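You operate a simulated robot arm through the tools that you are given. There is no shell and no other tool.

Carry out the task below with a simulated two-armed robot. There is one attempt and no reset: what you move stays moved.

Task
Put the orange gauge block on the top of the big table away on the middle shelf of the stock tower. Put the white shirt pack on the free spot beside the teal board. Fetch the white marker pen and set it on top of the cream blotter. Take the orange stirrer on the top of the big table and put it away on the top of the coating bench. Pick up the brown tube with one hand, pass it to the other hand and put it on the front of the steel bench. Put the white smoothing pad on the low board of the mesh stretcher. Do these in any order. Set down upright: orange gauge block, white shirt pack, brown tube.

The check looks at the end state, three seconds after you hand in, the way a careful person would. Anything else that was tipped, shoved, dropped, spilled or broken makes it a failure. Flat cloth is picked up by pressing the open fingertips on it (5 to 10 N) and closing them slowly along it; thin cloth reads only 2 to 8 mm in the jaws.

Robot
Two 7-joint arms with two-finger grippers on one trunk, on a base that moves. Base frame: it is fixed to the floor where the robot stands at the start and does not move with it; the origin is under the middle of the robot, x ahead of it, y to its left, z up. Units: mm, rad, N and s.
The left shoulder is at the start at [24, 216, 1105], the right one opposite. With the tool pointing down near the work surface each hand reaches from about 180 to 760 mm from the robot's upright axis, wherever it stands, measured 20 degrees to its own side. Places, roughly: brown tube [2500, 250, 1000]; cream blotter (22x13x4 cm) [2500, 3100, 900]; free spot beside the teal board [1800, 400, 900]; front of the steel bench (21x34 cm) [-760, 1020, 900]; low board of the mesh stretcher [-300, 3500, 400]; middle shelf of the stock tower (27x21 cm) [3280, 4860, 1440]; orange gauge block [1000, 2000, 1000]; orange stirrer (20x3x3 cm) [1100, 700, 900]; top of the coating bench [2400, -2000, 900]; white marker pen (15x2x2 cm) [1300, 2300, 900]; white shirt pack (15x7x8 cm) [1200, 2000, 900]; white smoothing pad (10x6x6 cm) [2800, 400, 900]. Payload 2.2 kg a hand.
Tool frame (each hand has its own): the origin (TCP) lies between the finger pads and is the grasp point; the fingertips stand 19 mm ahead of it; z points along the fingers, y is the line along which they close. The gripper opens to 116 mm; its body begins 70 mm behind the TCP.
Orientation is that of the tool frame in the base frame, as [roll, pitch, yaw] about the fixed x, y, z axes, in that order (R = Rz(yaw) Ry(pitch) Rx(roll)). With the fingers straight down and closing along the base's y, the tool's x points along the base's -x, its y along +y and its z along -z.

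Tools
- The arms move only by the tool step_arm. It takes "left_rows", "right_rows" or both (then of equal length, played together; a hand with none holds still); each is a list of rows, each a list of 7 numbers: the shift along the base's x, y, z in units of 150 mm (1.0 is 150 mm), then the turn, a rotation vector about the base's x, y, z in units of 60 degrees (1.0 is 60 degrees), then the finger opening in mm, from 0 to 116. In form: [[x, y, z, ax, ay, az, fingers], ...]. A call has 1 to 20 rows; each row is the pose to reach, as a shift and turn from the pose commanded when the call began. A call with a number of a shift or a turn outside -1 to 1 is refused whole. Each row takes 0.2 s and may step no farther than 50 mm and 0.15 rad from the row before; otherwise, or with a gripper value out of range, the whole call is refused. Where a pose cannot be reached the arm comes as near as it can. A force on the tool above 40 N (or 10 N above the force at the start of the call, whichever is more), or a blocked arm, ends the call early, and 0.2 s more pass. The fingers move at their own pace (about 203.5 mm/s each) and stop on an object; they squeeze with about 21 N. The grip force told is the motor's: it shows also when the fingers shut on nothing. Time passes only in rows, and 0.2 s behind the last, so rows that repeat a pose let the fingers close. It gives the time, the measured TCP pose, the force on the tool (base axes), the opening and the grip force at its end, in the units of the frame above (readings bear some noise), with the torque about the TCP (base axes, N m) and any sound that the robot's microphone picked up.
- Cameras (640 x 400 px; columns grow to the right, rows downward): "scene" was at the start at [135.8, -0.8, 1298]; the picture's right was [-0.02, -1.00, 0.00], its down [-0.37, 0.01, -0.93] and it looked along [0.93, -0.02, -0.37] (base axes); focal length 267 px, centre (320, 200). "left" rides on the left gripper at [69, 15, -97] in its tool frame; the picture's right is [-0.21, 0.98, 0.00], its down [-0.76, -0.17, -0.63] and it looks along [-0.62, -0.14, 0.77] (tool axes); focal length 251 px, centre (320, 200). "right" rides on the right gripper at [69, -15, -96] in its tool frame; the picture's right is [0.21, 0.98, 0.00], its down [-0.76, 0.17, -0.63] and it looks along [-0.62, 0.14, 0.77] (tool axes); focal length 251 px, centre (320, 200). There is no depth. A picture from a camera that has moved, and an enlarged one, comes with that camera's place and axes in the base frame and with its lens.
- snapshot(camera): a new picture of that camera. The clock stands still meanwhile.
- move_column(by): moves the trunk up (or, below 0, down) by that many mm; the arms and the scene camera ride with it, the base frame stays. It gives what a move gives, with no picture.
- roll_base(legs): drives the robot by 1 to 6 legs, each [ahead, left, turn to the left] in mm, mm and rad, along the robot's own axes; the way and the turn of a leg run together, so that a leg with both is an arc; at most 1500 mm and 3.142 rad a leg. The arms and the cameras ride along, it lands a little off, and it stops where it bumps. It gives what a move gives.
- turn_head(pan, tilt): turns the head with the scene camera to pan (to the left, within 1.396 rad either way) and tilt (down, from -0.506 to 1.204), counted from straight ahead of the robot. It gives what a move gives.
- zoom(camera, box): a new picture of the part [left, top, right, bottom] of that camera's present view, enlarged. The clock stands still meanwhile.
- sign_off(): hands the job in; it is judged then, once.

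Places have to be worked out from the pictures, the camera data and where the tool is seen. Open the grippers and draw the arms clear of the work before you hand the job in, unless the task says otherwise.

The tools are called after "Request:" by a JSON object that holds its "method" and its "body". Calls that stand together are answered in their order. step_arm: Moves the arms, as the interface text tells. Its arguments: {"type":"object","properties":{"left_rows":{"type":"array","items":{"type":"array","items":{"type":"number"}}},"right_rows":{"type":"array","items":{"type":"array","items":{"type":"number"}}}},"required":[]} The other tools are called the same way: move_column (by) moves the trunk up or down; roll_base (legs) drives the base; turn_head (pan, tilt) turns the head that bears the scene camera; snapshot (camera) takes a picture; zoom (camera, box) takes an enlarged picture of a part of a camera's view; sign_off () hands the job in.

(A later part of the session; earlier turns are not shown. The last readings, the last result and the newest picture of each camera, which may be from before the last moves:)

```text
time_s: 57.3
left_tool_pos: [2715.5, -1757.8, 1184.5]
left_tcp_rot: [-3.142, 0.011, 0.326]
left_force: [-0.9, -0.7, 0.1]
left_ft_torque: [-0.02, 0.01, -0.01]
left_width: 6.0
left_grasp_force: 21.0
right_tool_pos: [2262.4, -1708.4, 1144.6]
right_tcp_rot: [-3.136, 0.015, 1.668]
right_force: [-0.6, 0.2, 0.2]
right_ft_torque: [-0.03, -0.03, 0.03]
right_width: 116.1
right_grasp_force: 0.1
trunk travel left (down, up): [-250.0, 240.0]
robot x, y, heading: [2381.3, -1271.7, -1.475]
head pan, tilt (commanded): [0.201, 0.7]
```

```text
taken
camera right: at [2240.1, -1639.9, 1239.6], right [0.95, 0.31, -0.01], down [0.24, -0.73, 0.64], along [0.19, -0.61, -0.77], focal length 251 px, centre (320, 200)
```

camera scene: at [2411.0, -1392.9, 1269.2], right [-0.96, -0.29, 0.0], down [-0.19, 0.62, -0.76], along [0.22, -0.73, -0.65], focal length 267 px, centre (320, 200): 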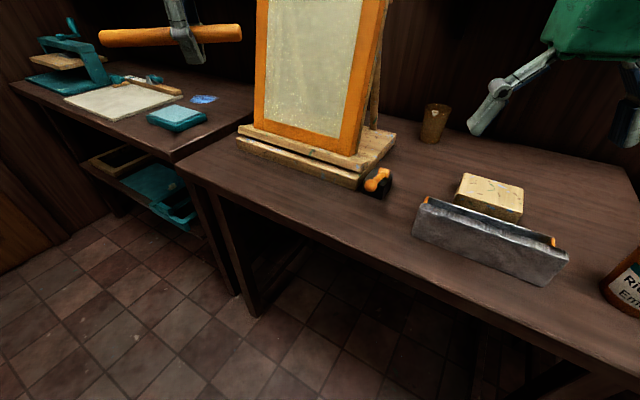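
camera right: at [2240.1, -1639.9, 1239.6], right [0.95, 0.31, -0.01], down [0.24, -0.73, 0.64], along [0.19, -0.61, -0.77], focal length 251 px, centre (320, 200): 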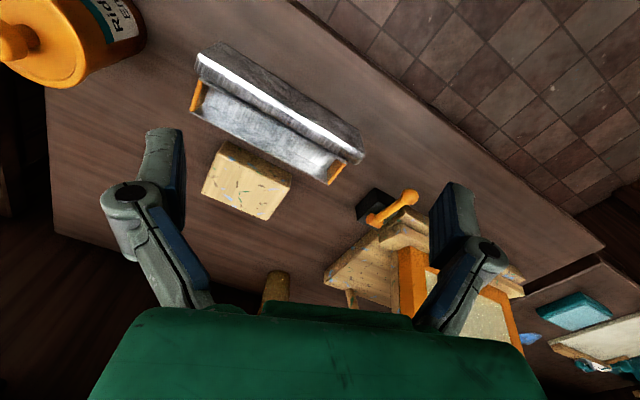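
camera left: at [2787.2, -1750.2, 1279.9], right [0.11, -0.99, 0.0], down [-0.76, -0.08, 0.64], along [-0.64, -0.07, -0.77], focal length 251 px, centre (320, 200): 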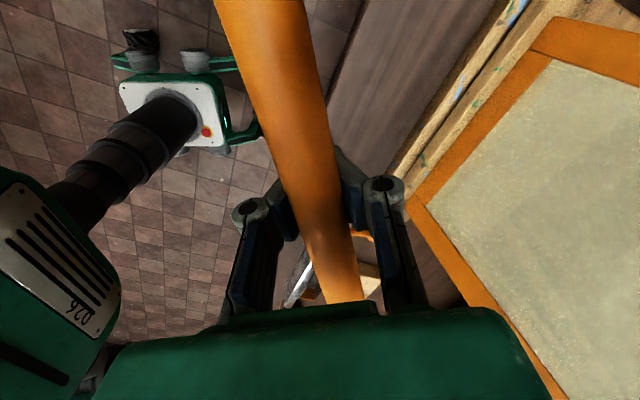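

Triangulating the bench corner gives a bench top of about z 890; the free strip in front of the easel base is centred near (2640, -1838). I turn the hand so the stirrer runs parallel to the edge and bring it above that spot.

Request:
{"method": "step_arm", "body": {"left_rows": [[-0.08, -0.06, 0, 0, 0, -0.08, 0], [-0.16, -0.12, 0, 0, 0, -0.16, 0], [-0.24, -0.18, 0, 0, 0, -0.24, 0], [-0.32, -0.25, 0, 0, 0, -0.32, 0], [-0.4, -0.32, 0, 0, 0, -0.4, 0], [-0.48, -0.39, 0, 0, 0, -0.48, 0], [-0.56, -0.45, -0.1, 0, 0, -0.55, 0], [-0.63, -0.5, -0.3, 0, 0, -0.55, 0], [-0.63, -0.5, -0.6, 0, 0, -0.55, 0], [-0.63, -0.5, -0.9, 0, 0, -0.55, 0], [-0.63, -0.5, -0.9, 0, 0, -0.55, 0]]}}

Request:
{"method": "snapshot", "body": {"camera": "scene"}}

Request:
{"method": "snapshot", "body": {"camera": "left"}}

```text
time_s: 59.7
left_tool_pos: [2620.5, -1832.1, 1048.8]
left_tcp_rot: [-3.141, 0.011, -0.25]
left_force: [-0.3, -0.5, 0.1]
left_ft_torque: [-0.01, -0.01, -0.01]
left_width: 6.1
left_grasp_force: 20.2
right_tool_pos: [2261.4, -1709.2, 1144.0]
right_tcp_rot: [-3.135, 0.016, 1.668]
right_force: [1.2, 0.1, 0.5]
right_ft_torque: [0.0, 0.02, 0.04]
right_width: 116.4
right_grasp_force: 0.1
trunk travel left (down, up): [-250.0, 240.0]
robot x, y, heading: [2379.8, -1266.3, -1.474]
head pan, tilt (commanded): [0.201, 0.7]
```

```text
taken
camera scene: at [2410.6, -1393.7, 1269.1], right [-0.96, -0.29, 0.0], down [-0.19, 0.62, -0.76], along [0.22, -0.73, -0.65], focal length 267 px, centre (320, 200)
```

scene: 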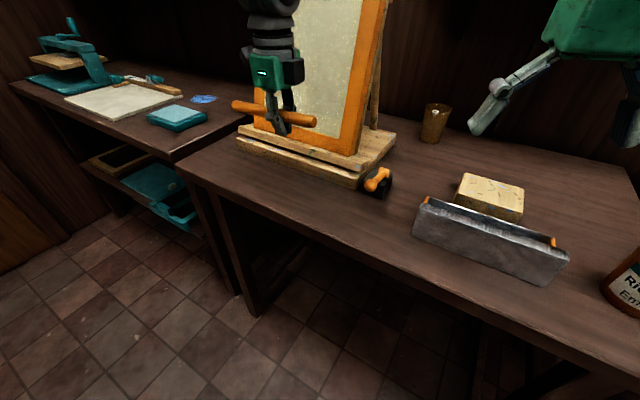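

```text
taken
camera left: at [2684.8, -1865.3, 1144.1], right [-0.45, -0.89, 0.0], down [-0.69, 0.35, 0.64], along [-0.57, 0.29, -0.77], focal length 251 px, centre (320, 200)
```

left: 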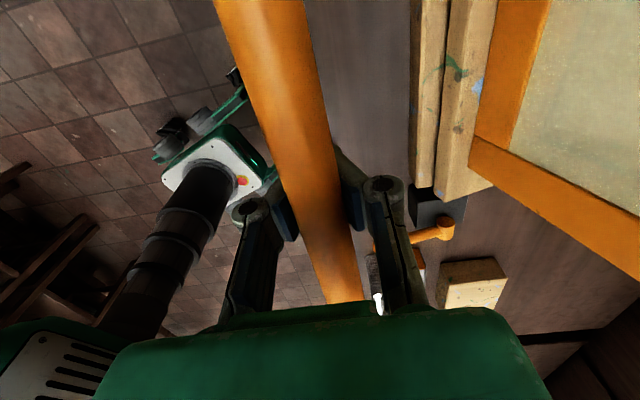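

The target spot projects to mid-strip in the scene view. I lower to about z 918 slowly, watching the force.

Request:
{"method": "step_arm", "body": {"left_rows": [[0, 0, -0.25, 0, 0, 0, 0], [0, 0, -0.5, 0, 0, 0, 0], [0, 0, -0.7, 0, 0, 0, 0], [0, 0, -0.8, 0, 0, 0, 0], [0, 0, -0.87, 0, 0, 0, 0], [0, 0, -0.87, 0, 0, 0, 0]]}}

Request:
{"method": "zoom", "body": {"camera": "scene", "box": [180, 80, 380, 240]}}

```text
time_s: 61.1
left_tool_pos: [2620.2, -1835.0, 916.2]
left_tcp_rot: [-3.14, 0.012, -0.251]
left_force: [0.4, -0.3, -0.3]
left_ft_torque: [0.01, -0.02, -0.01]
left_width: 6.2
left_grasp_force: 20.7
right_tool_pos: [2260.6, -1711.1, 1145.1]
right_tcp_rot: [-3.135, 0.016, 1.668]
right_force: [0.3, -0.9, 0.7]
right_ft_torque: [0.01, 0.0, 0.0]
right_width: 116.2
right_grasp_force: 0.1
trunk travel left (down, up): [-250.0, 240.0]
robot x, y, heading: [2383.0, -1272.3, -1.472]
head pan, tilt (commanded): [0.201, 0.7]
```

```text
2.50 times, centred on (280, 160) of scene
camera zoom: at [2410.4, -1394.4, 1269.0], right [-0.96, -0.29, 0.0], down [-0.19, 0.62, -0.76], along [0.22, -0.73, -0.65], focal length 667 px, centre (420, 300)
```

zoom: 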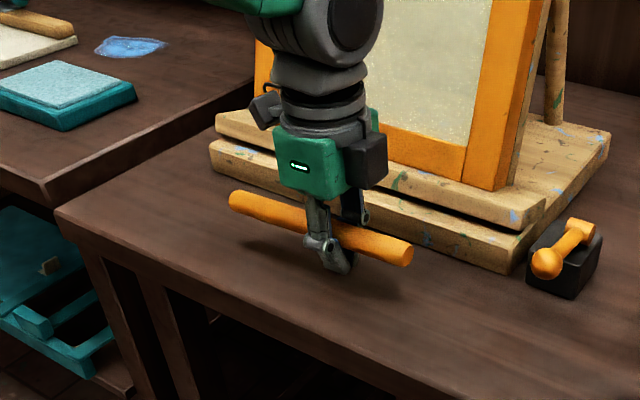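

The shadow shows the tips are still a bit above the bench. I lower further in small steps.

Request:
{"method": "step_arm", "body": {"left_rows": [[0, 0, -0.02, 0, 0, 0, 0], [0, 0, -0.04, 0, 0, 0, 0], [0, 0, -0.055, 0, 0, 0, 0], [0, 0, -0.055, 0, 0, 0, 0]]}}

Request:
{"method": "zoom", "body": {"camera": "scene", "box": [230, 120, 330, 200]}}

```text
time_s: 62.1
left_tool_pos: [2620.2, -1833.4, 911.0]
left_tcp_rot: [-3.141, 0.011, -0.249]
left_force: [0.0, -0.4, -0.6]
left_ft_torque: [0.03, 0.05, 0.02]
left_width: 6.1
left_grasp_force: 20.6
right_tool_pos: [2261.4, -1709.6, 1144.7]
right_tcp_rot: [-3.135, 0.017, 1.67]
right_force: [-0.1, 0.9, -0.9]
right_ft_torque: [0.02, -0.02, 0.03]
right_width: 115.8
right_grasp_force: 0.1
trunk travel left (down, up): [-250.0, 240.0]
robot x, y, heading: [2383.2, -1269.1, -1.472]
head pan, tilt (commanded): [0.201, 0.7]
```

```text
5.00 times, centred on (280, 160) of scene
camera zoom: at [2410.3, -1394.5, 1269.0], right [-0.96, -0.29, 0.0], down [-0.19, 0.62, -0.76], along [0.22, -0.73, -0.65], focal length 1334 px, centre (520, 400)
```

zoom: 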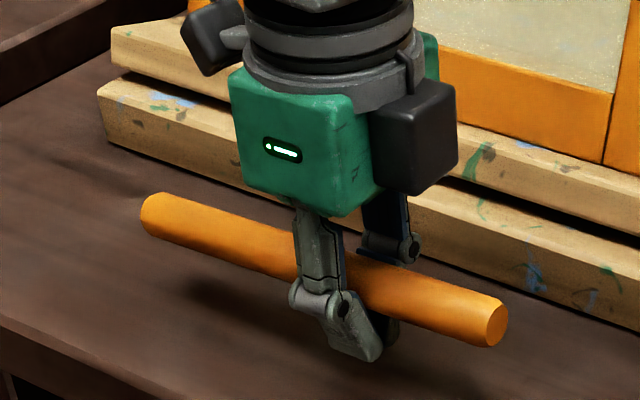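

Still no contact; I continue lowering in small steps up to 15 mm more, letting the force limit guard.

Request:
{"method": "step_arm", "body": {"left_rows": [[0, 0, -0.02, 0, 0, 0, 0], [0, 0, -0.04, 0, 0, 0, 0], [0, 0, -0.06, 0, 0, 0, 0], [0, 0, -0.08, 0, 0, 0, 0], [0, 0, -0.08, 0, 0, 0, 0]]}}

Request:
{"method": "zoom", "body": {"camera": "scene", "box": [230, 120, 330, 200]}}

```text
time_s: 63.3
left_tool_pos: [2620.6, -1834.0, 899.7]
left_tcp_rot: [-3.139, 0.013, -0.25]
left_force: [-0.7, 0.0, -1.1]
left_ft_torque: [0.0, 0.04, 0.0]
left_width: 6.0
left_grasp_force: 20.4
right_tool_pos: [2261.1, -1710.6, 1143.5]
right_tcp_rot: [-3.133, 0.016, 1.67]
right_force: [0.3, 0.2, 0.3]
right_ft_torque: [-0.01, 0.02, 0.02]
right_width: 115.9
right_grasp_force: 0.1
trunk travel left (down, up): [-250.0, 240.0]
robot x, y, heading: [2384.8, -1272.5, -1.476]
head pan, tilt (commanded): [0.201, 0.7]
```

```text
5.00 times, centred on (280, 160) of scene
camera zoom: at [2410.3, -1394.5, 1269.0], right [-0.96, -0.29, 0.0], down [-0.19, 0.62, -0.76], along [0.22, -0.73, -0.65], focal length 1334 px, centre (520, 400)
```

zoom: 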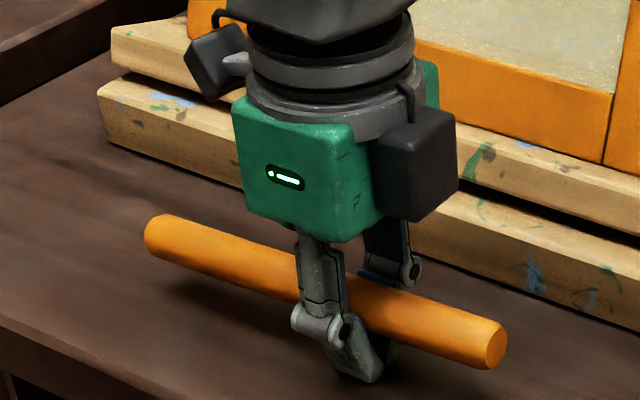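

The shadow under the tip is nearly closed up. I lower further in 3 mm steps.

Request:
{"method": "step_arm", "body": {"left_rows": [[0, 0, -0.02, 0, 0, 0, 0], [0, 0, -0.04, 0, 0, 0, 0], [0, 0, -0.06, 0, 0, 0, 0], [0, 0, -0.08, 0, 0, 0, 0], [0, 0, -0.08, 0, 0, 0, 0]]}}

Request:
{"method": "zoom", "body": {"camera": "scene", "box": [230, 120, 330, 200]}}

```text
time_s: 64.1
left_tool_pos: [2621.7, -1834.2, 898.2]
left_tcp_rot: [3.131, 0.009, -0.248]
left_force: [-0.7, 9.1, 16.1]
left_ft_torque: [0.22, -0.12, 0.1]
left_width: 6.2
left_grasp_force: 21.4
right_tool_pos: [2260.5, -1708.2, 1145.6]
right_tcp_rot: [-3.136, 0.02, 1.669]
right_force: [0.1, -0.3, -0.5]
right_ft_torque: [0.02, 0.01, -0.02]
right_width: 115.9
right_grasp_force: 0.1
trunk travel left (down, up): [-250.0, 240.0]
robot x, y, heading: [2381.9, -1268.4, -1.473]
head pan, tilt (commanded): [0.201, 0.7]
stopped in row 3 (left hand): the force on the tool passed its limit at 43 N (the readings are from after the stop); the commanded pose is now the measured one
```

```text
5.00 times, centred on (280, 160) of scene
camera zoom: at [2409.7, -1391.6, 1269.3], right [-0.96, -0.29, 0.0], down [-0.19, 0.62, -0.76], along [0.23, -0.73, -0.65], focal length 1334 px, centre (520, 400)
```

zoom: 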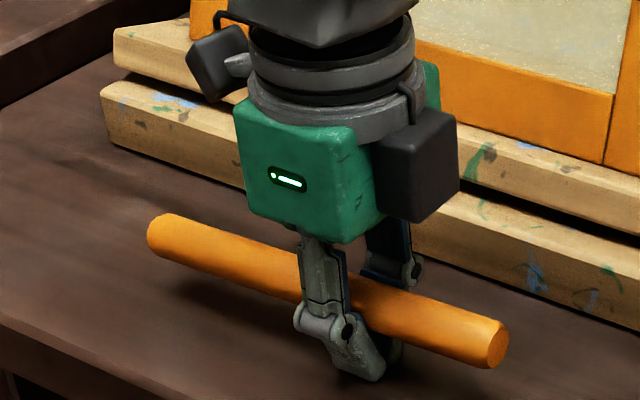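

The tips touched the bench (top near z 878). I raise 4 mm, then open the fingers slowly so the stirrer settles down between them.

Request:
{"method": "step_arm", "body": {"left_rows": [[0, 0, 0.03, 0, 0, 0, 6], [0, 0, 0.03, 0, 0, 0, 9], [0, 0, 0.03, 0, 0, 0, 12], [0, 0, 0.03, 0, 0, 0, 15], [0, 0, 0.03, 0, 0, 0, 18], [0, 0, 0.03, 0, 0, 0, 21], [0, 0, 0.03, 0, 0, 0, 24], [0, 0, 0.03, 0, 0, 0, 26], [0, 0, 0.03, 0, 0, 0, 28], [0, 0, 0.03, 0, 0, 0, 30]]}}

Request:
{"method": "zoom", "body": {"camera": "scene", "box": [230, 120, 330, 200]}}

Request:
{"method": "snapshot", "body": {"camera": "left"}}

```text
time_s: 66.3
left_tool_pos: [2621.7, -1835.7, 901.8]
left_tcp_rot: [3.132, 0.009, -0.248]
left_force: [-0.1, 0.0, 0.2]
left_ft_torque: [0.03, -0.01, -0.02]
left_width: 30.1
left_grasp_force: 0.0
right_tool_pos: [2260.3, -1708.1, 1144.7]
right_tcp_rot: [-3.136, 0.017, 1.669]
right_force: [0.0, 1.2, 1.0]
right_ft_torque: [0.01, -0.01, 0.02]
right_width: 116.3
right_grasp_force: 0.1
trunk travel left (down, up): [-250.0, 240.0]
robot x, y, heading: [2380.7, -1269.9, -1.473]
head pan, tilt (commanded): [0.201, 0.7]
```

```text
5.00 times, centred on (280, 160) of scene
camera zoom: at [2410.4, -1394.6, 1269.0], right [-0.96, -0.29, 0.0], down [-0.19, 0.62, -0.76], along [0.23, -0.73, -0.65], focal length 1334 px, centre (520, 400)
```

zoom: 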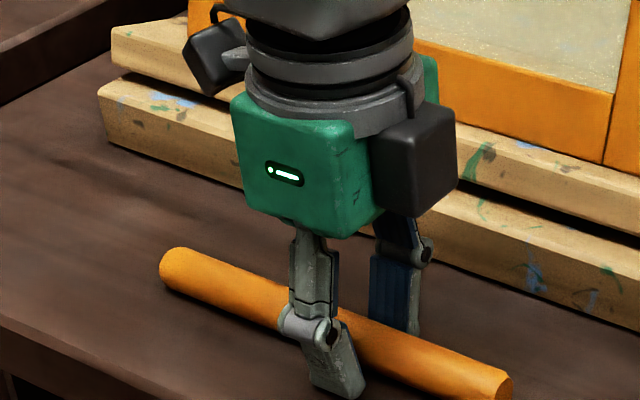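

```text
taken
camera left: at [2685.1, -1866.5, 996.4], right [-0.45, -0.89, 0.01], down [-0.69, 0.35, 0.64], along [-0.57, 0.28, -0.77], focal length 251 px, centre (320, 200)
```

left: 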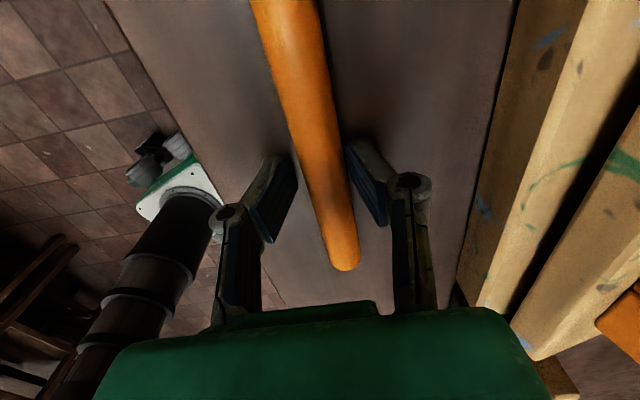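

The stirrer rests on the bench in mid-strip between the fingers. I open slightly more and lift straight up.

Request:
{"method": "step_arm", "body": {"left_rows": [[0, 0, 0, 0, 0, 0, 36], [0, 0, 0, 0, 0, 0, 44], [0, 0, 0.05, 0, 0, 0, 48], [0, 0, 0.2, 0, 0, 0, 48], [0, 0, 0.45, 0, 0, 0, 48], [0, 0, 0.7, 0, 0, 0, 48], [0, 0, 1.0, 0, 0, 0, 48], [0, 0, 1.0, 0, 0, 0, 48]]}}

Request:
{"method": "snapshot", "body": {"camera": "scene"}}

```text
time_s: 68.1
left_tool_pos: [2620.3, -1836.4, 1051.6]
left_tcp_rot: [3.132, 0.008, -0.248]
left_force: [-0.9, 0.7, 0.4]
left_ft_torque: [0.0, -0.03, 0.01]
left_width: 47.8
left_grasp_force: 0.0
right_tool_pos: [2262.0, -1709.0, 1144.0]
right_tcp_rot: [-3.134, 0.016, 1.668]
right_force: [-0.4, -0.5, 1.3]
right_ft_torque: [0.04, 0.03, 0.0]
right_width: 116.1
right_grasp_force: 0.0
trunk travel left (down, up): [-250.0, 240.0]
robot x, y, heading: [2379.3, -1270.3, -1.472]
head pan, tilt (commanded): [0.201, 0.7]
```

```text
taken
camera scene: at [2410.2, -1395.0, 1268.9], right [-0.96, -0.29, 0.0], down [-0.19, 0.62, -0.76], along [0.23, -0.73, -0.65], focal length 267 px, centre (320, 200)
```

scene: 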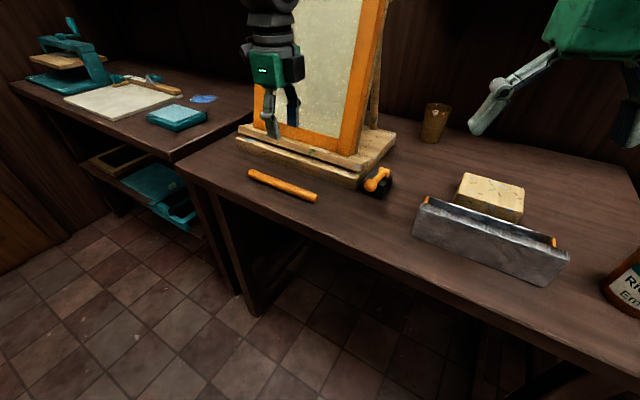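

The stirrer lies still on the coating bench. I restore the left arm to its carrying pose, then back off.

Request:
{"method": "step_arm", "body": {"left_rows": [[0, 0.05, 0.2, 0, 0, 0.14, 80], [0, 0.15, 0.4, 0, 0, 0.28, 116], [0, 0.3, 0.6, 0, 0, 0.42, 116], [0.1, 0.5, 0.75, 0, 0, 0.56, 116], [0.1, 0.7, 0.9, 0, 0, 0.7, 116], [0.1, 0.85, 0.95, 0, 0, 0.84, 116], [0.1, 1.0, 0.95, 0, 0, 0.98, 116]]}}

Request:
{"method": "step_arm", "body": {"left_rows": [[0, 0, 0, 0, 0, 0.14, 116], [0, 0, 0, 0, 0, 0.28, 116], [0, 0, 0, 0, 0, 0.42, 116], [0, 0, 0, 0, 0, 0.56, 116], [0, 0, 0, 0, 0, 0.7, 116], [0, 0, 0, 0, 0, 0.84, 116]]}}

Request:
{"method": "roll_base", "body": {"legs": [[-400, 0, 0], [0, 0, 2.7]]}}

Request:
{"method": "turn_head", "body": {"pan": 0.0, "tilt": 0.4}}

Request:
{"method": "snapshot", "body": {"camera": "scene"}}

```text
time_s: 69.7
left_tool_pos: [2635.7, -1683.7, 1193.0]
left_tcp_rot: [3.131, 0.008, 0.783]
left_force: [1.0, 0.3, 0.7]
left_ft_torque: [0.0, 0.01, 0.03]
left_width: 116.3
left_grasp_force: 0.1
right_tool_pos: [2260.9, -1706.7, 1146.1]
right_tcp_rot: [-3.135, 0.02, 1.666]
right_force: [-1.0, 0.5, 0.6]
right_ft_torque: [-0.06, -0.01, -0.01]
right_width: 116.0
right_grasp_force: 0.0
trunk travel left (down, up): [-250.0, 240.0]
robot x, y, heading: [2379.9, -1270.3, -1.47]
head pan, tilt (commanded): [0.201, 0.7]
```

```text
time_s: 71.1
left_tool_pos: [2636.7, -1685.9, 1192.6]
left_tcp_rot: [3.131, 0.007, 1.663]
left_force: [0.0, -0.6, -0.3]
left_ft_torque: [-0.01, 0.01, 0.01]
left_width: 116.1
left_grasp_force: 0.1
right_tool_pos: [2261.5, -1708.3, 1144.7]
right_tcp_rot: [-3.135, 0.018, 1.67]
right_force: [-0.1, 0.0, 0.3]
right_ft_torque: [-0.05, 0.0, 0.01]
right_width: 116.1
right_grasp_force: 0.2
trunk travel left (down, up): [-250.0, 240.0]
robot x, y, heading: [2380.6, -1268.0, -1.474]
head pan, tilt (commanded): [0.201, 0.7]
```

```text
time_s: 79.9
left_tool_pos: [2284.3, -401.1, 1192.4]
left_tcp_rot: [3.133, 0.006, -1.92]
left_force: [-0.1, 0.7, -0.1]
left_ft_torque: [-0.01, 0.04, -0.01]
left_width: 116.2
left_grasp_force: 0.1
right_tool_pos: [2634.4, -539.7, 1146.2]
right_tcp_rot: [-3.134, 0.018, -1.909]
right_force: [1.1, 0.1, 0.6]
right_ft_torque: [-0.02, 0.04, 0.0]
right_width: 115.9
right_grasp_force: 0.0
trunk travel left (down, up): [-250.0, 240.0]
robot x, y, heading: [2342.8, -888.2, 1.234]
head pan, tilt (commanded): [0.201, 0.7]
```

```text
time_s: 80.7
left_tool_pos: [2283.9, -404.6, 1193.9]
left_tcp_rot: [3.13, 0.008, -1.92]
left_force: [0.5, 0.0, 0.2]
left_ft_torque: [0.01, 0.01, -0.01]
left_width: 115.8
left_grasp_force: 0.1
right_tool_pos: [2634.1, -539.5, 1145.9]
right_tcp_rot: [-3.134, 0.019, -1.911]
right_force: [0.5, -0.3, 0.9]
right_ft_torque: [-0.03, 0.0, 0.04]
right_width: 116.1
right_grasp_force: 0.1
trunk travel left (down, up): [-250.0, 240.0]
robot x, y, heading: [2339.0, -887.0, 1.234]
head pan, tilt (commanded): [0.0, 0.4]
```

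```text
taken
camera scene: at [2385.3, -757.7, 1295.9], right [0.94, -0.33, 0.0], down [-0.13, -0.37, -0.92], along [0.3, 0.87, -0.39], focal length 267 px, centre (320, 200)
```

scene: 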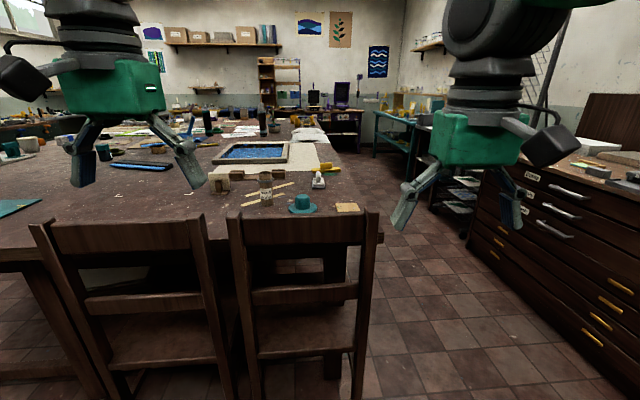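

I can now see the far end of the table with a labelled brown tube; I zoom in there.

Request:
{"method": "zoom", "body": {"camera": "scene", "box": [190, 130, 390, 240]}}

Request:
{"method": "zoom", "body": {"camera": "scene", "box": [180, 60, 400, 180]}}

```text
3.20 times, centred on (290, 185) of scene
camera zoom: at [2385.3, -757.7, 1295.9], right [0.94, -0.33, 0.0], down [-0.13, -0.37, -0.92], along [0.3, 0.87, -0.39], focal length 854 px, centre (416, 248)
```

zoom: 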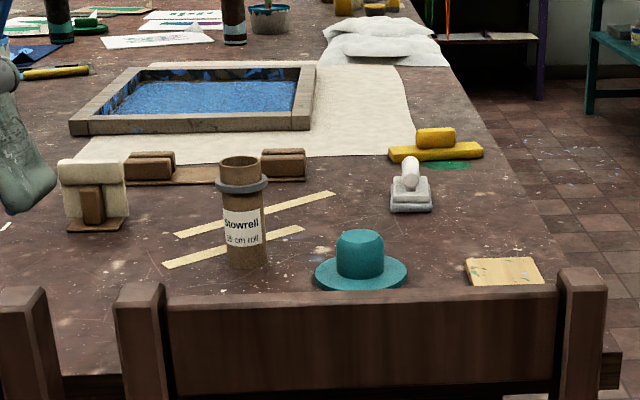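

```text
2.91 times, centred on (290, 120) of scene
camera zoom: at [2385.3, -757.7, 1295.9], right [0.94, -0.33, 0.0], down [-0.13, -0.37, -0.92], along [0.3, 0.87, -0.39], focal length 776 px, centre (407, 433)
```

zoom: 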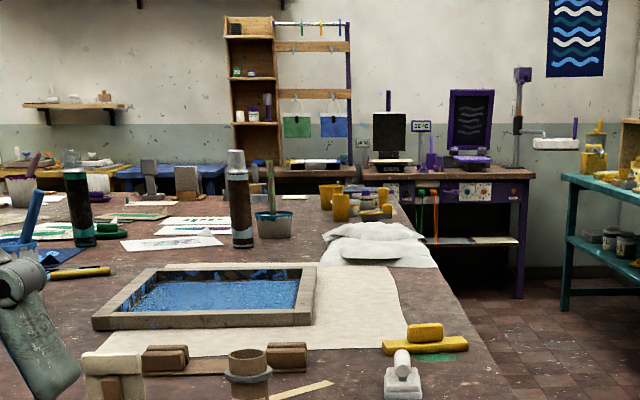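

The brown tube stands near (2502, 242), about 55 mm wide and up to z 994, and the white smoothing pad is near (2768, 378). I drive around the chairs to the far end of the table and turn to face it.

Request:
{"method": "roll_base", "body": {"legs": [[713, -716, 0], [541, 242, 0], [0, 0, 1.63]]}}

Request:
{"method": "turn_head", "body": {"pan": 0.0, "tilt": 0.55}}

Request:
{"method": "snapshot", "body": {"camera": "scene"}}

Request:
{"method": "snapshot", "body": {"camera": "left"}}

```text
time_s: 92.9
left_tool_pos: [2739.7, 66.5, 1193.4]
left_tcp_rot: [3.132, 0.009, -0.284]
left_force: [-0.3, -0.2, 0.1]
left_ft_torque: [-0.04, -0.01, -0.01]
left_width: 115.8
left_grasp_force: 0.1
right_tool_pos: [2854.0, 424.6, 1146.4]
right_tcp_rot: [-3.133, 0.019, -0.275]
right_force: [-0.7, 0.2, -0.5]
right_ft_torque: [-0.01, 0.0, 0.01]
right_width: 115.9
right_grasp_force: 0.1
trunk travel left (down, up): [-250.0, 240.0]
robot x, y, heading: [3217.5, 154.6, 2.871]
head pan, tilt (commanded): [0.0, 0.4]
```

```text
time_s: 93.6
left_tool_pos: [2740.0, 64.5, 1194.2]
left_tcp_rot: [3.13, 0.012, -0.282]
left_force: [0.1, -0.3, 0.5]
left_ft_torque: [0.06, 0.02, 0.0]
left_width: 116.2
left_grasp_force: 0.0
right_tool_pos: [2854.9, 423.1, 1147.3]
right_tcp_rot: [-3.135, 0.021, -0.274]
right_force: [0.2, 0.7, -0.2]
right_ft_torque: [-0.01, 0.01, 0.03]
right_width: 115.7
right_grasp_force: 0.0
trunk travel left (down, up): [-250.0, 240.0]
robot x, y, heading: [3212.8, 154.4, 2.867]
head pan, tilt (commanded): [0.0, 0.55]
```

```text
taken
camera scene: at [3088.6, 189.1, 1282.3], right [0.27, 0.96, 0.0], down [0.51, -0.14, -0.85], along [-0.82, 0.23, -0.52], focal length 267 px, centre (320, 200)
```

scene: 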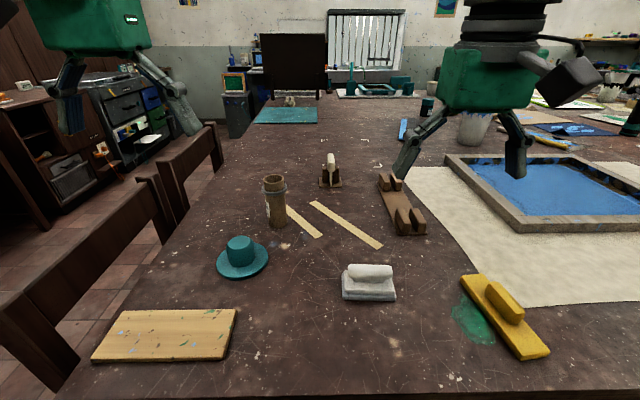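

```text
taken
camera left: at [2804.1, 31.0, 1290.1], right [-0.48, -0.88, 0.01], down [-0.67, 0.38, 0.64], along [-0.57, 0.3, -0.77], focal length 251 px, centre (320, 200)
```

left: 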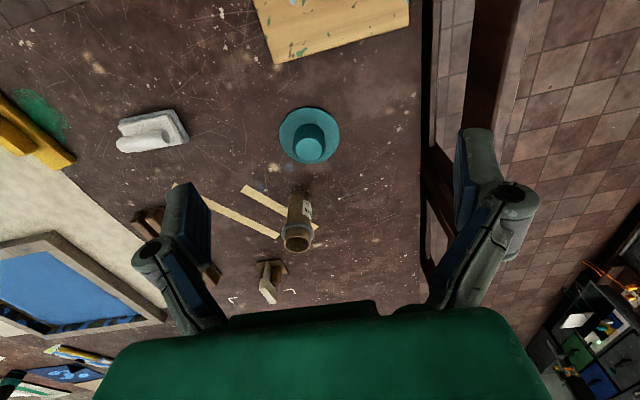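

The tube is at about (2521, 230), its top at z 994, and the pad at (2768, 378). Plan: the right hand takes the tube from the side (pitched about 20° down, pointing forward-left), then the left hand takes it from above. First I bring the right hand forward with a 60° yaw.

Request:
{"method": "step_arm", "body": {"right_rows": [[-0.125, -0.04, 0, 0, 0, 0.125, 116], [-0.25, -0.08, 0, 0, 0, 0.25, 116], [-0.375, -0.12, 0, 0, 0, 0.375, 116], [-0.5, -0.16, 0, 0, 0, 0.5, 116], [-0.625, -0.2, 0, 0, 0, 0.625, 116], [-0.75, -0.24, 0, 0, 0, 0.75, 116], [-0.875, -0.28, 0, 0, 0, 0.875, 116], [-1.0, -0.32, 0, 0, 0, 1.0, 116], [-1.0, -0.32, 0, 0, 0, 1.0, 116]]}}

Request:
{"method": "step_arm", "body": {"right_rows": [[-0.06, 0, 0, -0.0873, 0.0895, 0, 116], [-0.12, 0, 0, -0.1745, 0.179, 0, 116], [-0.18, 0, 0, -0.2618, 0.2685, 0, 116], [-0.24, 0, 0, -0.349, 0.358, 0, 116], [-0.3, 0, 0, -0.4363, 0.4475, 0, 116], [-0.36, 0, 0, -0.5235, 0.537, 0, 116], [-0.42, 0, 0, -0.6108, 0.6265, 0, 116], [-0.48, 0, 0, -0.698, 0.716, 0, 116], [-0.48, 0, 0, -0.698, 0.716, 0, 116]]}}

Request:
{"method": "snapshot", "body": {"camera": "scene"}}

```text
time_s: 95.6
left_tool_pos: [2741.5, 64.5, 1194.6]
left_tcp_rot: [3.132, 0.013, -0.282]
left_force: [0.7, -1.4, -0.6]
left_ft_torque: [0.04, 0.04, -0.02]
left_width: 116.2
left_grasp_force: 0.1
right_tool_pos: [2705.0, 374.5, 1148.1]
right_tcp_rot: [-3.135, 0.022, 0.773]
right_force: [-0.1, 0.1, 0.0]
right_ft_torque: [0.0, -0.01, 0.0]
right_width: 116.2
right_grasp_force: 0.2
trunk travel left (down, up): [-250.0, 240.0]
robot x, y, heading: [3216.5, 148.6, 2.87]
head pan, tilt (commanded): [0.0, 0.55]
```

```text
time_s: 97.6
left_tool_pos: [2741.8, 66.7, 1195.5]
left_tcp_rot: [3.129, 0.013, -0.286]
left_force: [0.1, -0.7, -0.4]
left_ft_torque: [0.01, -0.03, -0.02]
left_width: 116.0
left_grasp_force: 0.1
right_tool_pos: [2633.7, 376.8, 1146.6]
right_tcp_rot: [-3.135, 1.069, 0.774]
right_force: [-0.7, 1.1, 0.3]
right_ft_torque: [-0.01, 0.01, -0.02]
right_width: 116.3
right_grasp_force: 0.0
trunk travel left (down, up): [-250.0, 240.0]
robot x, y, heading: [3217.3, 155.2, 2.867]
head pan, tilt (commanded): [0.0, 0.55]
```

```text
taken
camera scene: at [3088.3, 191.1, 1282.2], right [0.27, 0.96, 0.0], down [0.51, -0.14, -0.85], along [-0.82, 0.23, -0.53], focal length 267 px, centre (320, 200)
```

scene: 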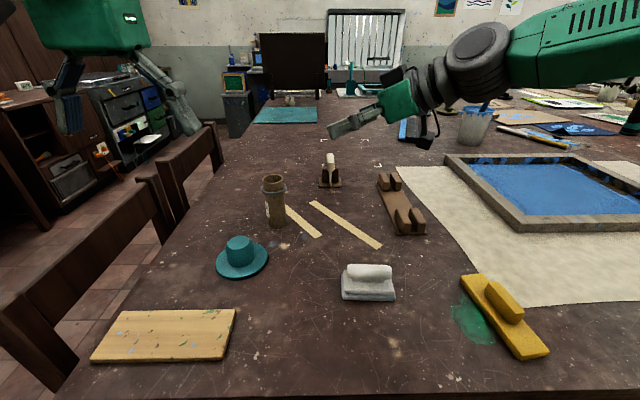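

The right hand now points at the tube's level direction. I finish the tilt to 70° and bring it down to a pre-grasp spot about 85 mm short of the tube, at z about 1040 first.

Request:
{"method": "step_arm", "body": {"right_rows": [[-0.08, -0.15, -0.1, -0.06, 0.061, 0, 116], [-0.16, -0.3, -0.25, -0.116, 0.119, 0, 116], [-0.25, -0.45, -0.45, -0.116, 0.119, 0, 116], [-0.34, -0.585, -0.7, -0.116, 0.119, 0, 116], [-0.34, -0.585, -0.7, -0.116, 0.119, 0, 116]]}}

Request:
{"method": "snapshot", "body": {"camera": "scene"}}

Request:
{"method": "snapshot", "body": {"camera": "right"}}

Request:
{"method": "snapshot", "body": {"camera": "left"}}

```text
time_s: 98.8
left_tool_pos: [2740.6, 64.5, 1195.5]
left_tcp_rot: [3.131, 0.013, -0.282]
left_force: [0.7, -0.7, -0.2]
left_ft_torque: [0.0, 0.02, 0.0]
left_width: 115.8
left_grasp_force: 0.1
right_tool_pos: [2583.5, 286.7, 1042.8]
right_tcp_rot: [-3.129, 1.244, 0.777]
right_force: [0.2, 0.3, -0.9]
right_ft_torque: [0.04, -0.01, 0.02]
right_width: 116.0
right_grasp_force: 0.1
trunk travel left (down, up): [-250.0, 240.0]
robot x, y, heading: [3215.5, 153.5, 2.874]
head pan, tilt (commanded): [0.0, 0.55]
```

```text
taken
camera scene: at [3087.8, 188.9, 1282.3], right [0.27, 0.96, 0.0], down [0.51, -0.14, -0.85], along [-0.82, 0.23, -0.53], focal length 267 px, centre (320, 200)
```

scene: 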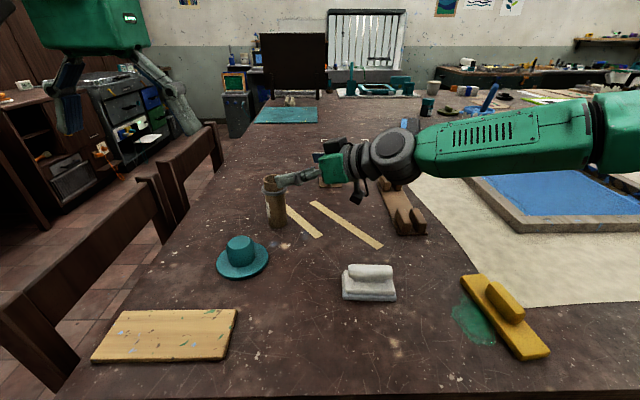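

```text
taken
camera right: at [2654.2, 376.7, 1007.5], right [0.73, -0.65, -0.21], down [0.37, 0.12, 0.92], along [-0.58, -0.75, 0.34], focal length 251 px, centre (320, 200)
```

right: 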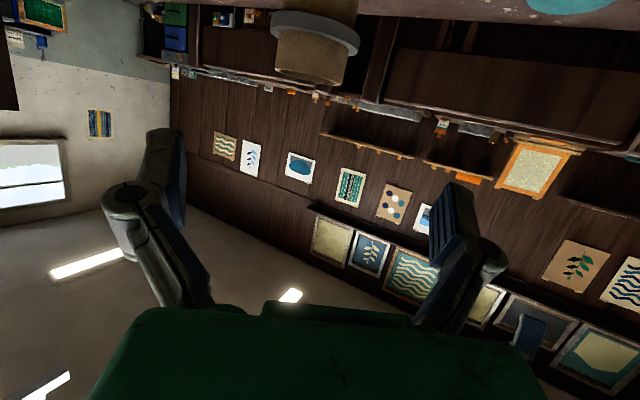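

```text
taken
camera left: at [2805.1, 30.4, 1290.6], right [-0.48, -0.88, 0.01], down [-0.67, 0.38, 0.64], along [-0.57, 0.3, -0.77], focal length 251 px, centre (320, 200)
```

left: 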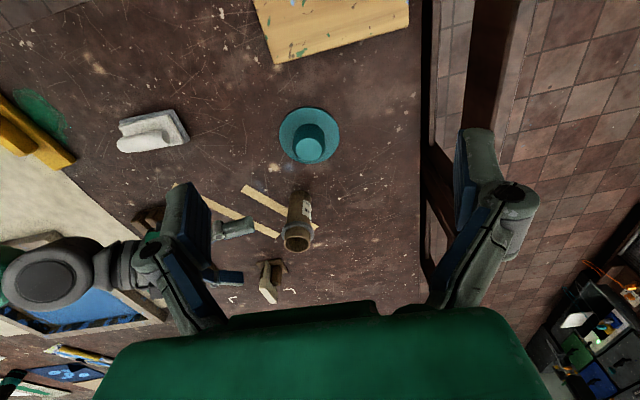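

The tube is nearly centred on the hand axis (about 4 mm off). I correct that and lower to z 930.

Request:
{"method": "step_arm", "body": {"right_rows": [[-0.02, 0.017, -0.25, 0, 0, 0, 116], [-0.02, 0.017, -0.5, 0, 0, 0, 116], [-0.02, 0.017, -0.75, 0, 0, 0, 116], [-0.02, 0.017, -0.75, 0, 0, 0, 116]]}}

Request:
{"method": "zoom", "body": {"camera": "scene", "box": [200, 140, 440, 290]}}

Request:
{"method": "snapshot", "body": {"camera": "right"}}

```text
time_s: 99.8
left_tool_pos: [2740.7, 66.4, 1196.8]
left_tcp_rot: [3.129, 0.013, -0.284]
left_force: [0.0, 0.5, 0.4]
left_ft_torque: [0.0, -0.01, 0.02]
left_width: 115.9
left_grasp_force: 0.0
right_tool_pos: [2578.1, 292.5, 930.2]
right_tcp_rot: [-3.133, 1.242, 0.772]
right_force: [-0.8, -0.8, -0.3]
right_ft_torque: [0.01, 0.0, -0.07]
right_width: 115.8
right_grasp_force: 0.0
trunk travel left (down, up): [-250.0, 240.0]
robot x, y, heading: [3213.7, 154.0, 2.874]
head pan, tilt (commanded): [0.0, 0.55]
```

```text
2.67 times, centred on (320, 215) of scene
camera zoom: at [3087.5, 190.0, 1282.2], right [0.27, 0.96, 0.0], down [0.51, -0.14, -0.85], along [-0.82, 0.23, -0.53], focal length 712 px, centre (320, 160)
```

zoom: 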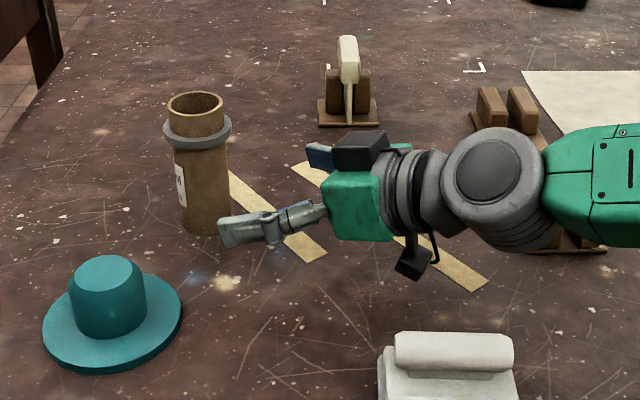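

```text
taken
camera right: at [2649.4, 382.6, 893.9], right [0.73, -0.66, -0.21], down [0.37, 0.13, 0.92], along [-0.58, -0.74, 0.34], focal length 251 px, centre (320, 200)
```

right: 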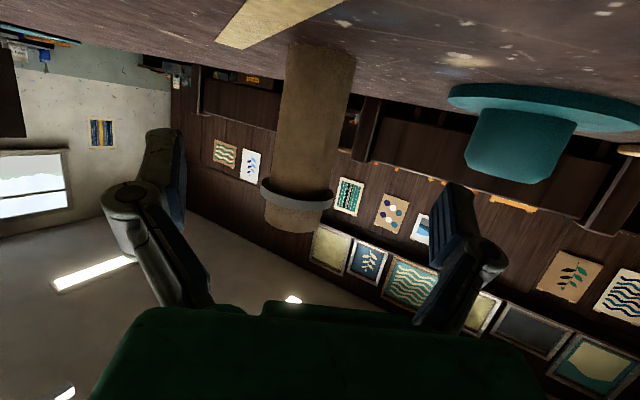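

The right camera shows the tube still about 8 mm to one side, so I correct laterally and advance about 83 mm along the hand's heading with the fingers open.

Request:
{"method": "step_arm", "body": {"right_rows": [[-0.037, 0.038, 0, 0, 0, 0, 116], [-0.116, -0.039, 0, 0, 0, 0, 116], [-0.195, -0.116, 0, 0, 0, 0, 116], [-0.274, -0.193, 0, 0, 0, 0, 116], [-0.353, -0.27, 0, 0, 0, 0, 116], [-0.433, -0.348, 0, 0, 0, 0, 116], [-0.433, -0.348, 0, 0, 0, 0, 116]]}}

Request:
{"method": "zoom", "body": {"camera": "scene", "box": [220, 150, 380, 250]}}

Request:
{"method": "snapshot", "body": {"camera": "right"}}

```text
time_s: 101.4
left_tool_pos: [2741.1, 64.9, 1194.7]
left_tcp_rot: [3.131, 0.012, -0.281]
left_force: [0.5, 1.0, -0.3]
left_ft_torque: [0.02, 0.0, -0.03]
left_width: 115.9
left_grasp_force: 0.0
right_tool_pos: [2512.6, 238.0, 929.4]
right_tcp_rot: [-3.135, 1.242, 0.773]
right_force: [0.1, -0.1, -0.4]
right_ft_torque: [-0.03, 0.01, -0.03]
right_width: 115.9
right_grasp_force: 0.0
trunk travel left (down, up): [-250.0, 240.0]
robot x, y, heading: [3215.3, 153.3, 2.871]
head pan, tilt (commanded): [0.0, 0.55]
```

```text
4.00 times, centred on (300, 200) of scene
camera zoom: at [3086.7, 189.1, 1282.1], right [0.27, 0.96, 0.0], down [0.51, -0.14, -0.85], along [-0.82, 0.23, -0.53], focal length 1068 px, centre (400, 200)
```

zoom: 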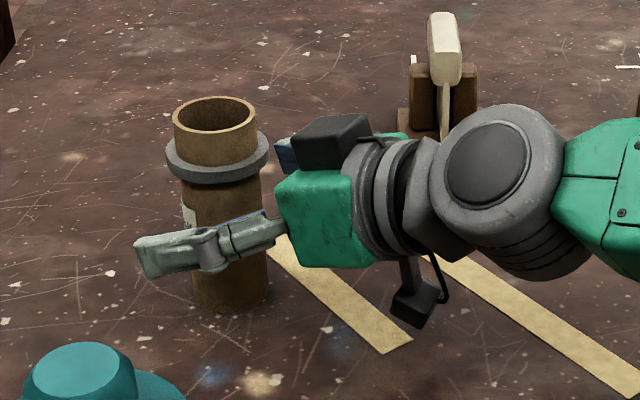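

```text
taken
camera right: at [2583.8, 327.8, 893.5], right [0.73, -0.65, -0.21], down [0.37, 0.12, 0.92], along [-0.58, -0.75, 0.33], focal length 251 px, centre (320, 200)
```

right: 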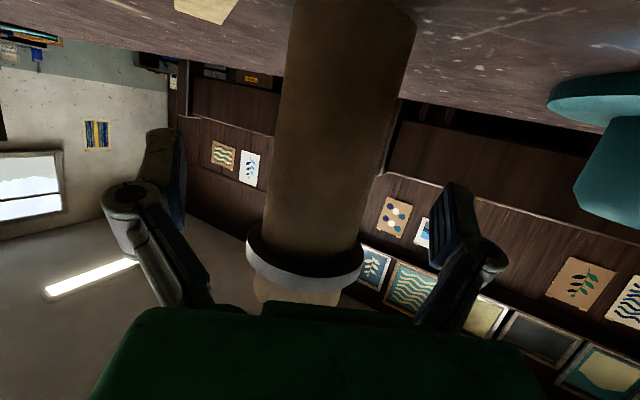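

The tube is between the fingers at TCP depth. I close slowly onto it.

Request:
{"method": "step_arm", "body": {"right_rows": [[0.015, -0.013, 0, 0, 0, 0, 100], [0.015, -0.013, 0, 0, 0, 0, 85], [0.015, -0.013, 0, 0, 0, 0, 72], [0.015, -0.013, 0, 0, 0, 0, 62], [0.015, -0.013, 0, 0, 0, 0, 54], [0.015, -0.013, 0, 0, 0, 0, 46], [0.015, -0.013, 0, 0, 0, 0, 30], [0.015, -0.013, 0, 0, 0, 0, 30]]}}

Request:
{"method": "snapshot", "body": {"camera": "right"}}

```text
time_s: 103.2
left_tool_pos: [2739.6, 64.8, 1195.0]
left_tcp_rot: [3.131, 0.011, -0.285]
left_force: [-0.5, 0.3, 0.1]
left_ft_torque: [-0.02, -0.03, -0.02]
left_width: 115.8
left_grasp_force: 0.1
right_tool_pos: [2515.8, 237.1, 927.9]
right_tcp_rot: [-3.135, 1.242, 0.774]
right_force: [-0.2, 0.5, 0.5]
right_ft_torque: [-0.01, -0.04, 0.01]
right_width: 51.1
right_grasp_force: 21.2
trunk travel left (down, up): [-250.0, 240.0]
robot x, y, heading: [3214.0, 153.3, 2.868]
head pan, tilt (commanded): [0.0, 0.55]
```

```text
taken
camera right: at [2586.4, 326.5, 893.4], right [0.73, -0.66, -0.21], down [0.37, 0.12, 0.92], along [-0.58, -0.75, 0.33], focal length 251 px, centre (320, 200)
```

right: 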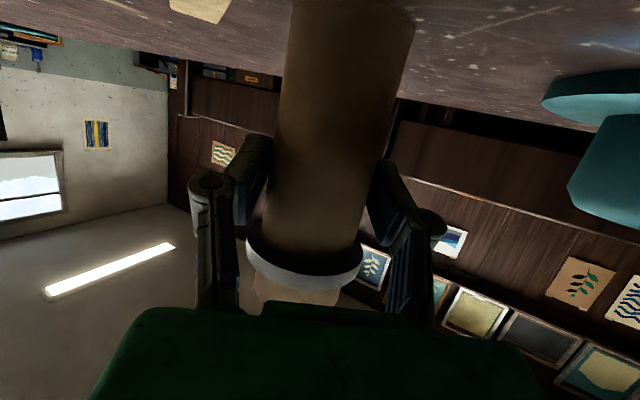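

The tube is gripped (51 mm, 21 N). I lift it straight up, then bring it toward the robot to the handover spot.

Request:
{"method": "step_arm", "body": {"right_rows": [[0, 0, 0.1, 0, 0, 0, 30], [0, 0, 0.3, 0, 0, 0, 30], [0, 0, 0.6, 0, 0, 0, 30], [0.2, 0.02, 0.8, 0, 0, 0, 30], [0.45, 0.04, 1.0, 0, 0, 0, 30], [0.7, 0.06, 1.0, 0, 0, 0, 30], [0.95, 0.06, 1.0, 0, 0, 0, 30], [0.95, 0.06, 1.0, 0, 0, 0, 30]]}}

Request:
{"method": "snapshot", "body": {"camera": "scene"}}

```text
time_s: 105.0
left_tool_pos: [2738.8, 65.8, 1194.7]
left_tcp_rot: [3.132, 0.008, -0.285]
left_force: [0.0, 0.0, -0.4]
left_ft_torque: [0.03, -0.03, 0.0]
left_width: 116.1
left_grasp_force: 0.1
right_tool_pos: [2660.0, 244.2, 1077.8]
right_tcp_rot: [-3.139, 1.241, 0.767]
right_force: [0.2, 1.0, -1.0]
right_ft_torque: [0.0, 0.01, 0.03]
right_width: 51.5
right_grasp_force: 21.0
trunk travel left (down, up): [-250.0, 240.0]
robot x, y, heading: [3215.9, 158.2, 2.866]
head pan, tilt (commanded): [0.0, 0.55]
```

```text
taken
camera scene: at [3086.7, 189.9, 1282.0], right [0.27, 0.96, 0.0], down [0.51, -0.14, -0.85], along [-0.82, 0.23, -0.53], focal length 267 px, centre (320, 200)
```

scene: 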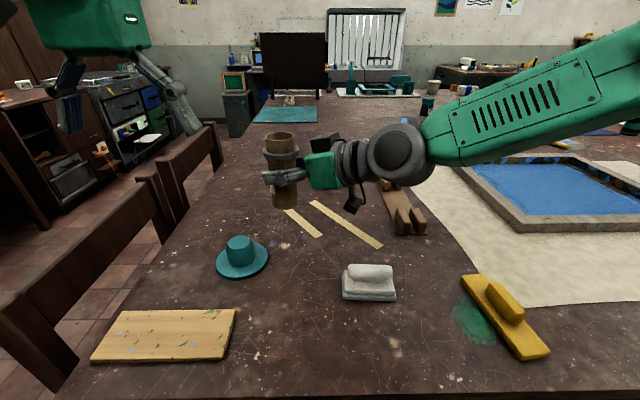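

Now the left hand comes above the tube with a 60° yaw so its fingers line up over the right hand's fingers, staying high.

Request:
{"method": "step_arm", "body": {"left_rows": [[0, 0.1, 0.15, 0, 0, 0.125, 116], [0, 0.2, 0.3, 0, 0, 0.25, 116], [-0.05, 0.3, 0.35, 0, 0, 0.375, 116], [-0.1, 0.4, 0.35, 0, 0, 0.5, 116], [-0.15, 0.5, 0.35, 0, 0, 0.625, 116], [-0.2, 0.6, 0.35, 0, 0, 0.75, 116], [-0.25, 0.7, 0.35, 0, 0, 0.875, 116], [-0.3, 0.8, 0.35, 0, 0, 1.0, 116], [-0.3, 0.8, 0.35, 0, 0, 1.0, 116]]}}

Request:
{"method": "snapshot", "body": {"camera": "left"}}

Request:
{"method": "snapshot", "body": {"camera": "scene"}}

```text
time_s: 107.0
left_tool_pos: [2695.7, 187.6, 1247.1]
left_tcp_rot: [3.129, 0.012, 0.764]
left_force: [0.1, 0.3, -0.1]
left_ft_torque: [0.03, 0.04, -0.01]
left_width: 116.0
left_grasp_force: 0.0
right_tool_pos: [2662.2, 246.2, 1079.3]
right_tcp_rot: [-3.136, 1.243, 0.774]
right_force: [0.6, 0.5, -0.5]
right_ft_torque: [-0.04, -0.05, -0.02]
right_width: 51.2
right_grasp_force: 21.2
trunk travel left (down, up): [-250.0, 240.0]
robot x, y, heading: [3215.1, 157.3, 2.873]
head pan, tilt (commanded): [0.0, 0.55]
```

```text
taken
camera left: at [2756.5, 225.5, 1342.5], right [0.52, -0.85, 0.02], down [-0.66, -0.39, 0.64], along [-0.54, -0.34, -0.77], focal length 251 px, centre (320, 200)
```

left: 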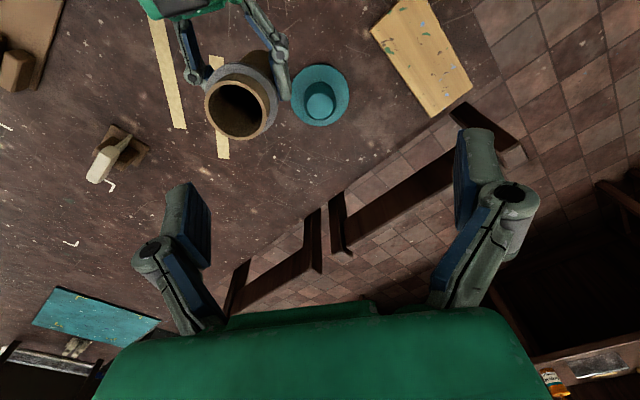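

```text
taken
camera scene: at [3087.7, 191.1, 1282.2], right [0.27, 0.96, 0.0], down [0.51, -0.14, -0.85], along [-0.82, 0.23, -0.53], focal length 267 px, centre (320, 200)
```

scene: 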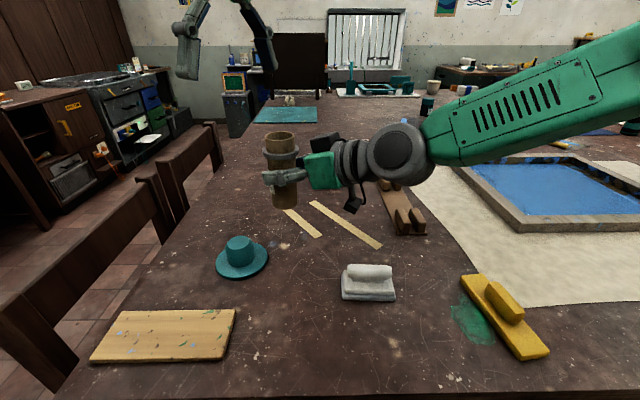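

The tube's top rim is at about (2662, 242, 1140). I centre the left hand over it and lower until the tips reach just above the ring.

Request:
{"method": "step_arm", "body": {"left_rows": [[-0.11, 0.18, 0, 0, 0, 0, 116], [-0.225, 0.363, 0, 0, 0, 0, 116], [-0.225, 0.363, -0.15, 0, 0, 0, 116], [-0.225, 0.363, -0.35, 0, 0, 0, 116], [-0.225, 0.363, -0.5, 0, 0, 0, 116], [-0.225, 0.363, -0.5, 0, 0, 0, 116]]}}

Request:
{"method": "snapshot", "body": {"camera": "left"}}

Request:
{"method": "zoom", "body": {"camera": "scene", "box": [200, 60, 400, 240]}}

```text
time_s: 108.4
left_tool_pos: [2656.2, 233.3, 1175.5]
left_tcp_rot: [3.141, -0.003, 0.778]
left_force: [0.7, 1.1, -0.4]
left_ft_torque: [0.02, 0.03, 0.0]
left_width: 116.3
left_grasp_force: 0.0
right_tool_pos: [2660.6, 245.4, 1079.5]
right_tcp_rot: [-3.136, 1.243, 0.773]
right_force: [1.2, 0.6, -0.2]
right_ft_torque: [-0.02, -0.01, 0.0]
right_width: 51.1
right_grasp_force: 20.4
trunk travel left (down, up): [-250.0, 240.0]
robot x, y, heading: [3217.5, 152.2, 2.872]
head pan, tilt (commanded): [0.0, 0.55]
```

```text
taken
camera left: at [2715.8, 269.9, 1272.0], right [0.53, -0.85, 0.0], down [-0.66, -0.41, 0.63], along [-0.53, -0.34, -0.78], focal length 251 px, centre (320, 200)
```

left: 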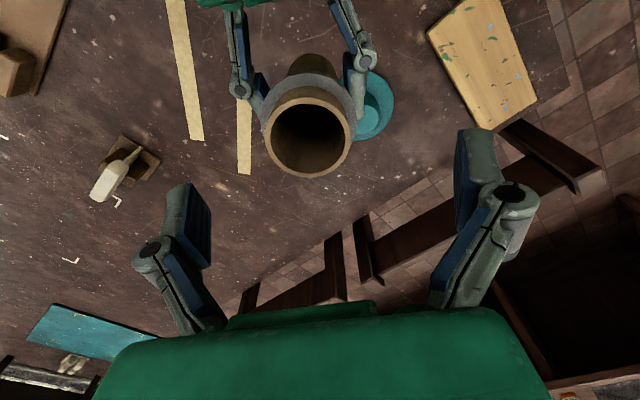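

```text
2.22 times, centred on (300, 150) of scene
camera zoom: at [3087.1, 191.2, 1282.1], right [0.27, 0.96, 0.0], down [0.51, -0.14, -0.85], along [-0.82, 0.23, -0.53], focal length 593 px, centre (364, 311)
```

zoom: 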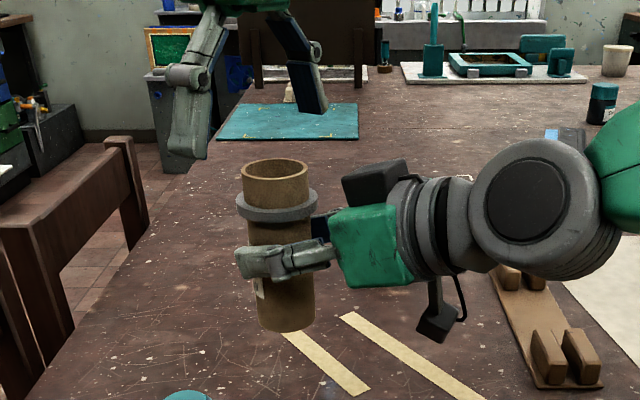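

The left reading is about 9 mm off its command; I hold a moment to see if it settles before going lower.

Request:
{"method": "step_arm", "body": {"left_rows": [[0, 0, 0, 0, 0, 0, 116], [0, 0, 0, 0, 0, 0, 116]]}}

```text
time_s: 109.0
left_tool_pos: [2657.4, 233.9, 1176.5]
left_tcp_rot: [3.139, -0.001, 0.776]
left_force: [0.0, 0.8, -0.4]
left_ft_torque: [0.01, -0.01, -0.01]
left_width: 116.0
left_grasp_force: 0.0
right_tool_pos: [2660.7, 245.6, 1078.9]
right_tcp_rot: [-3.138, 1.243, 0.772]
right_force: [-0.3, -0.2, -0.1]
right_ft_torque: [0.03, -0.02, 0.0]
right_width: 51.2
right_grasp_force: 21.4
trunk travel left (down, up): [-250.0, 240.0]
robot x, y, heading: [3218.8, 151.5, 2.873]
head pan, tilt (commanded): [0.0, 0.55]
```

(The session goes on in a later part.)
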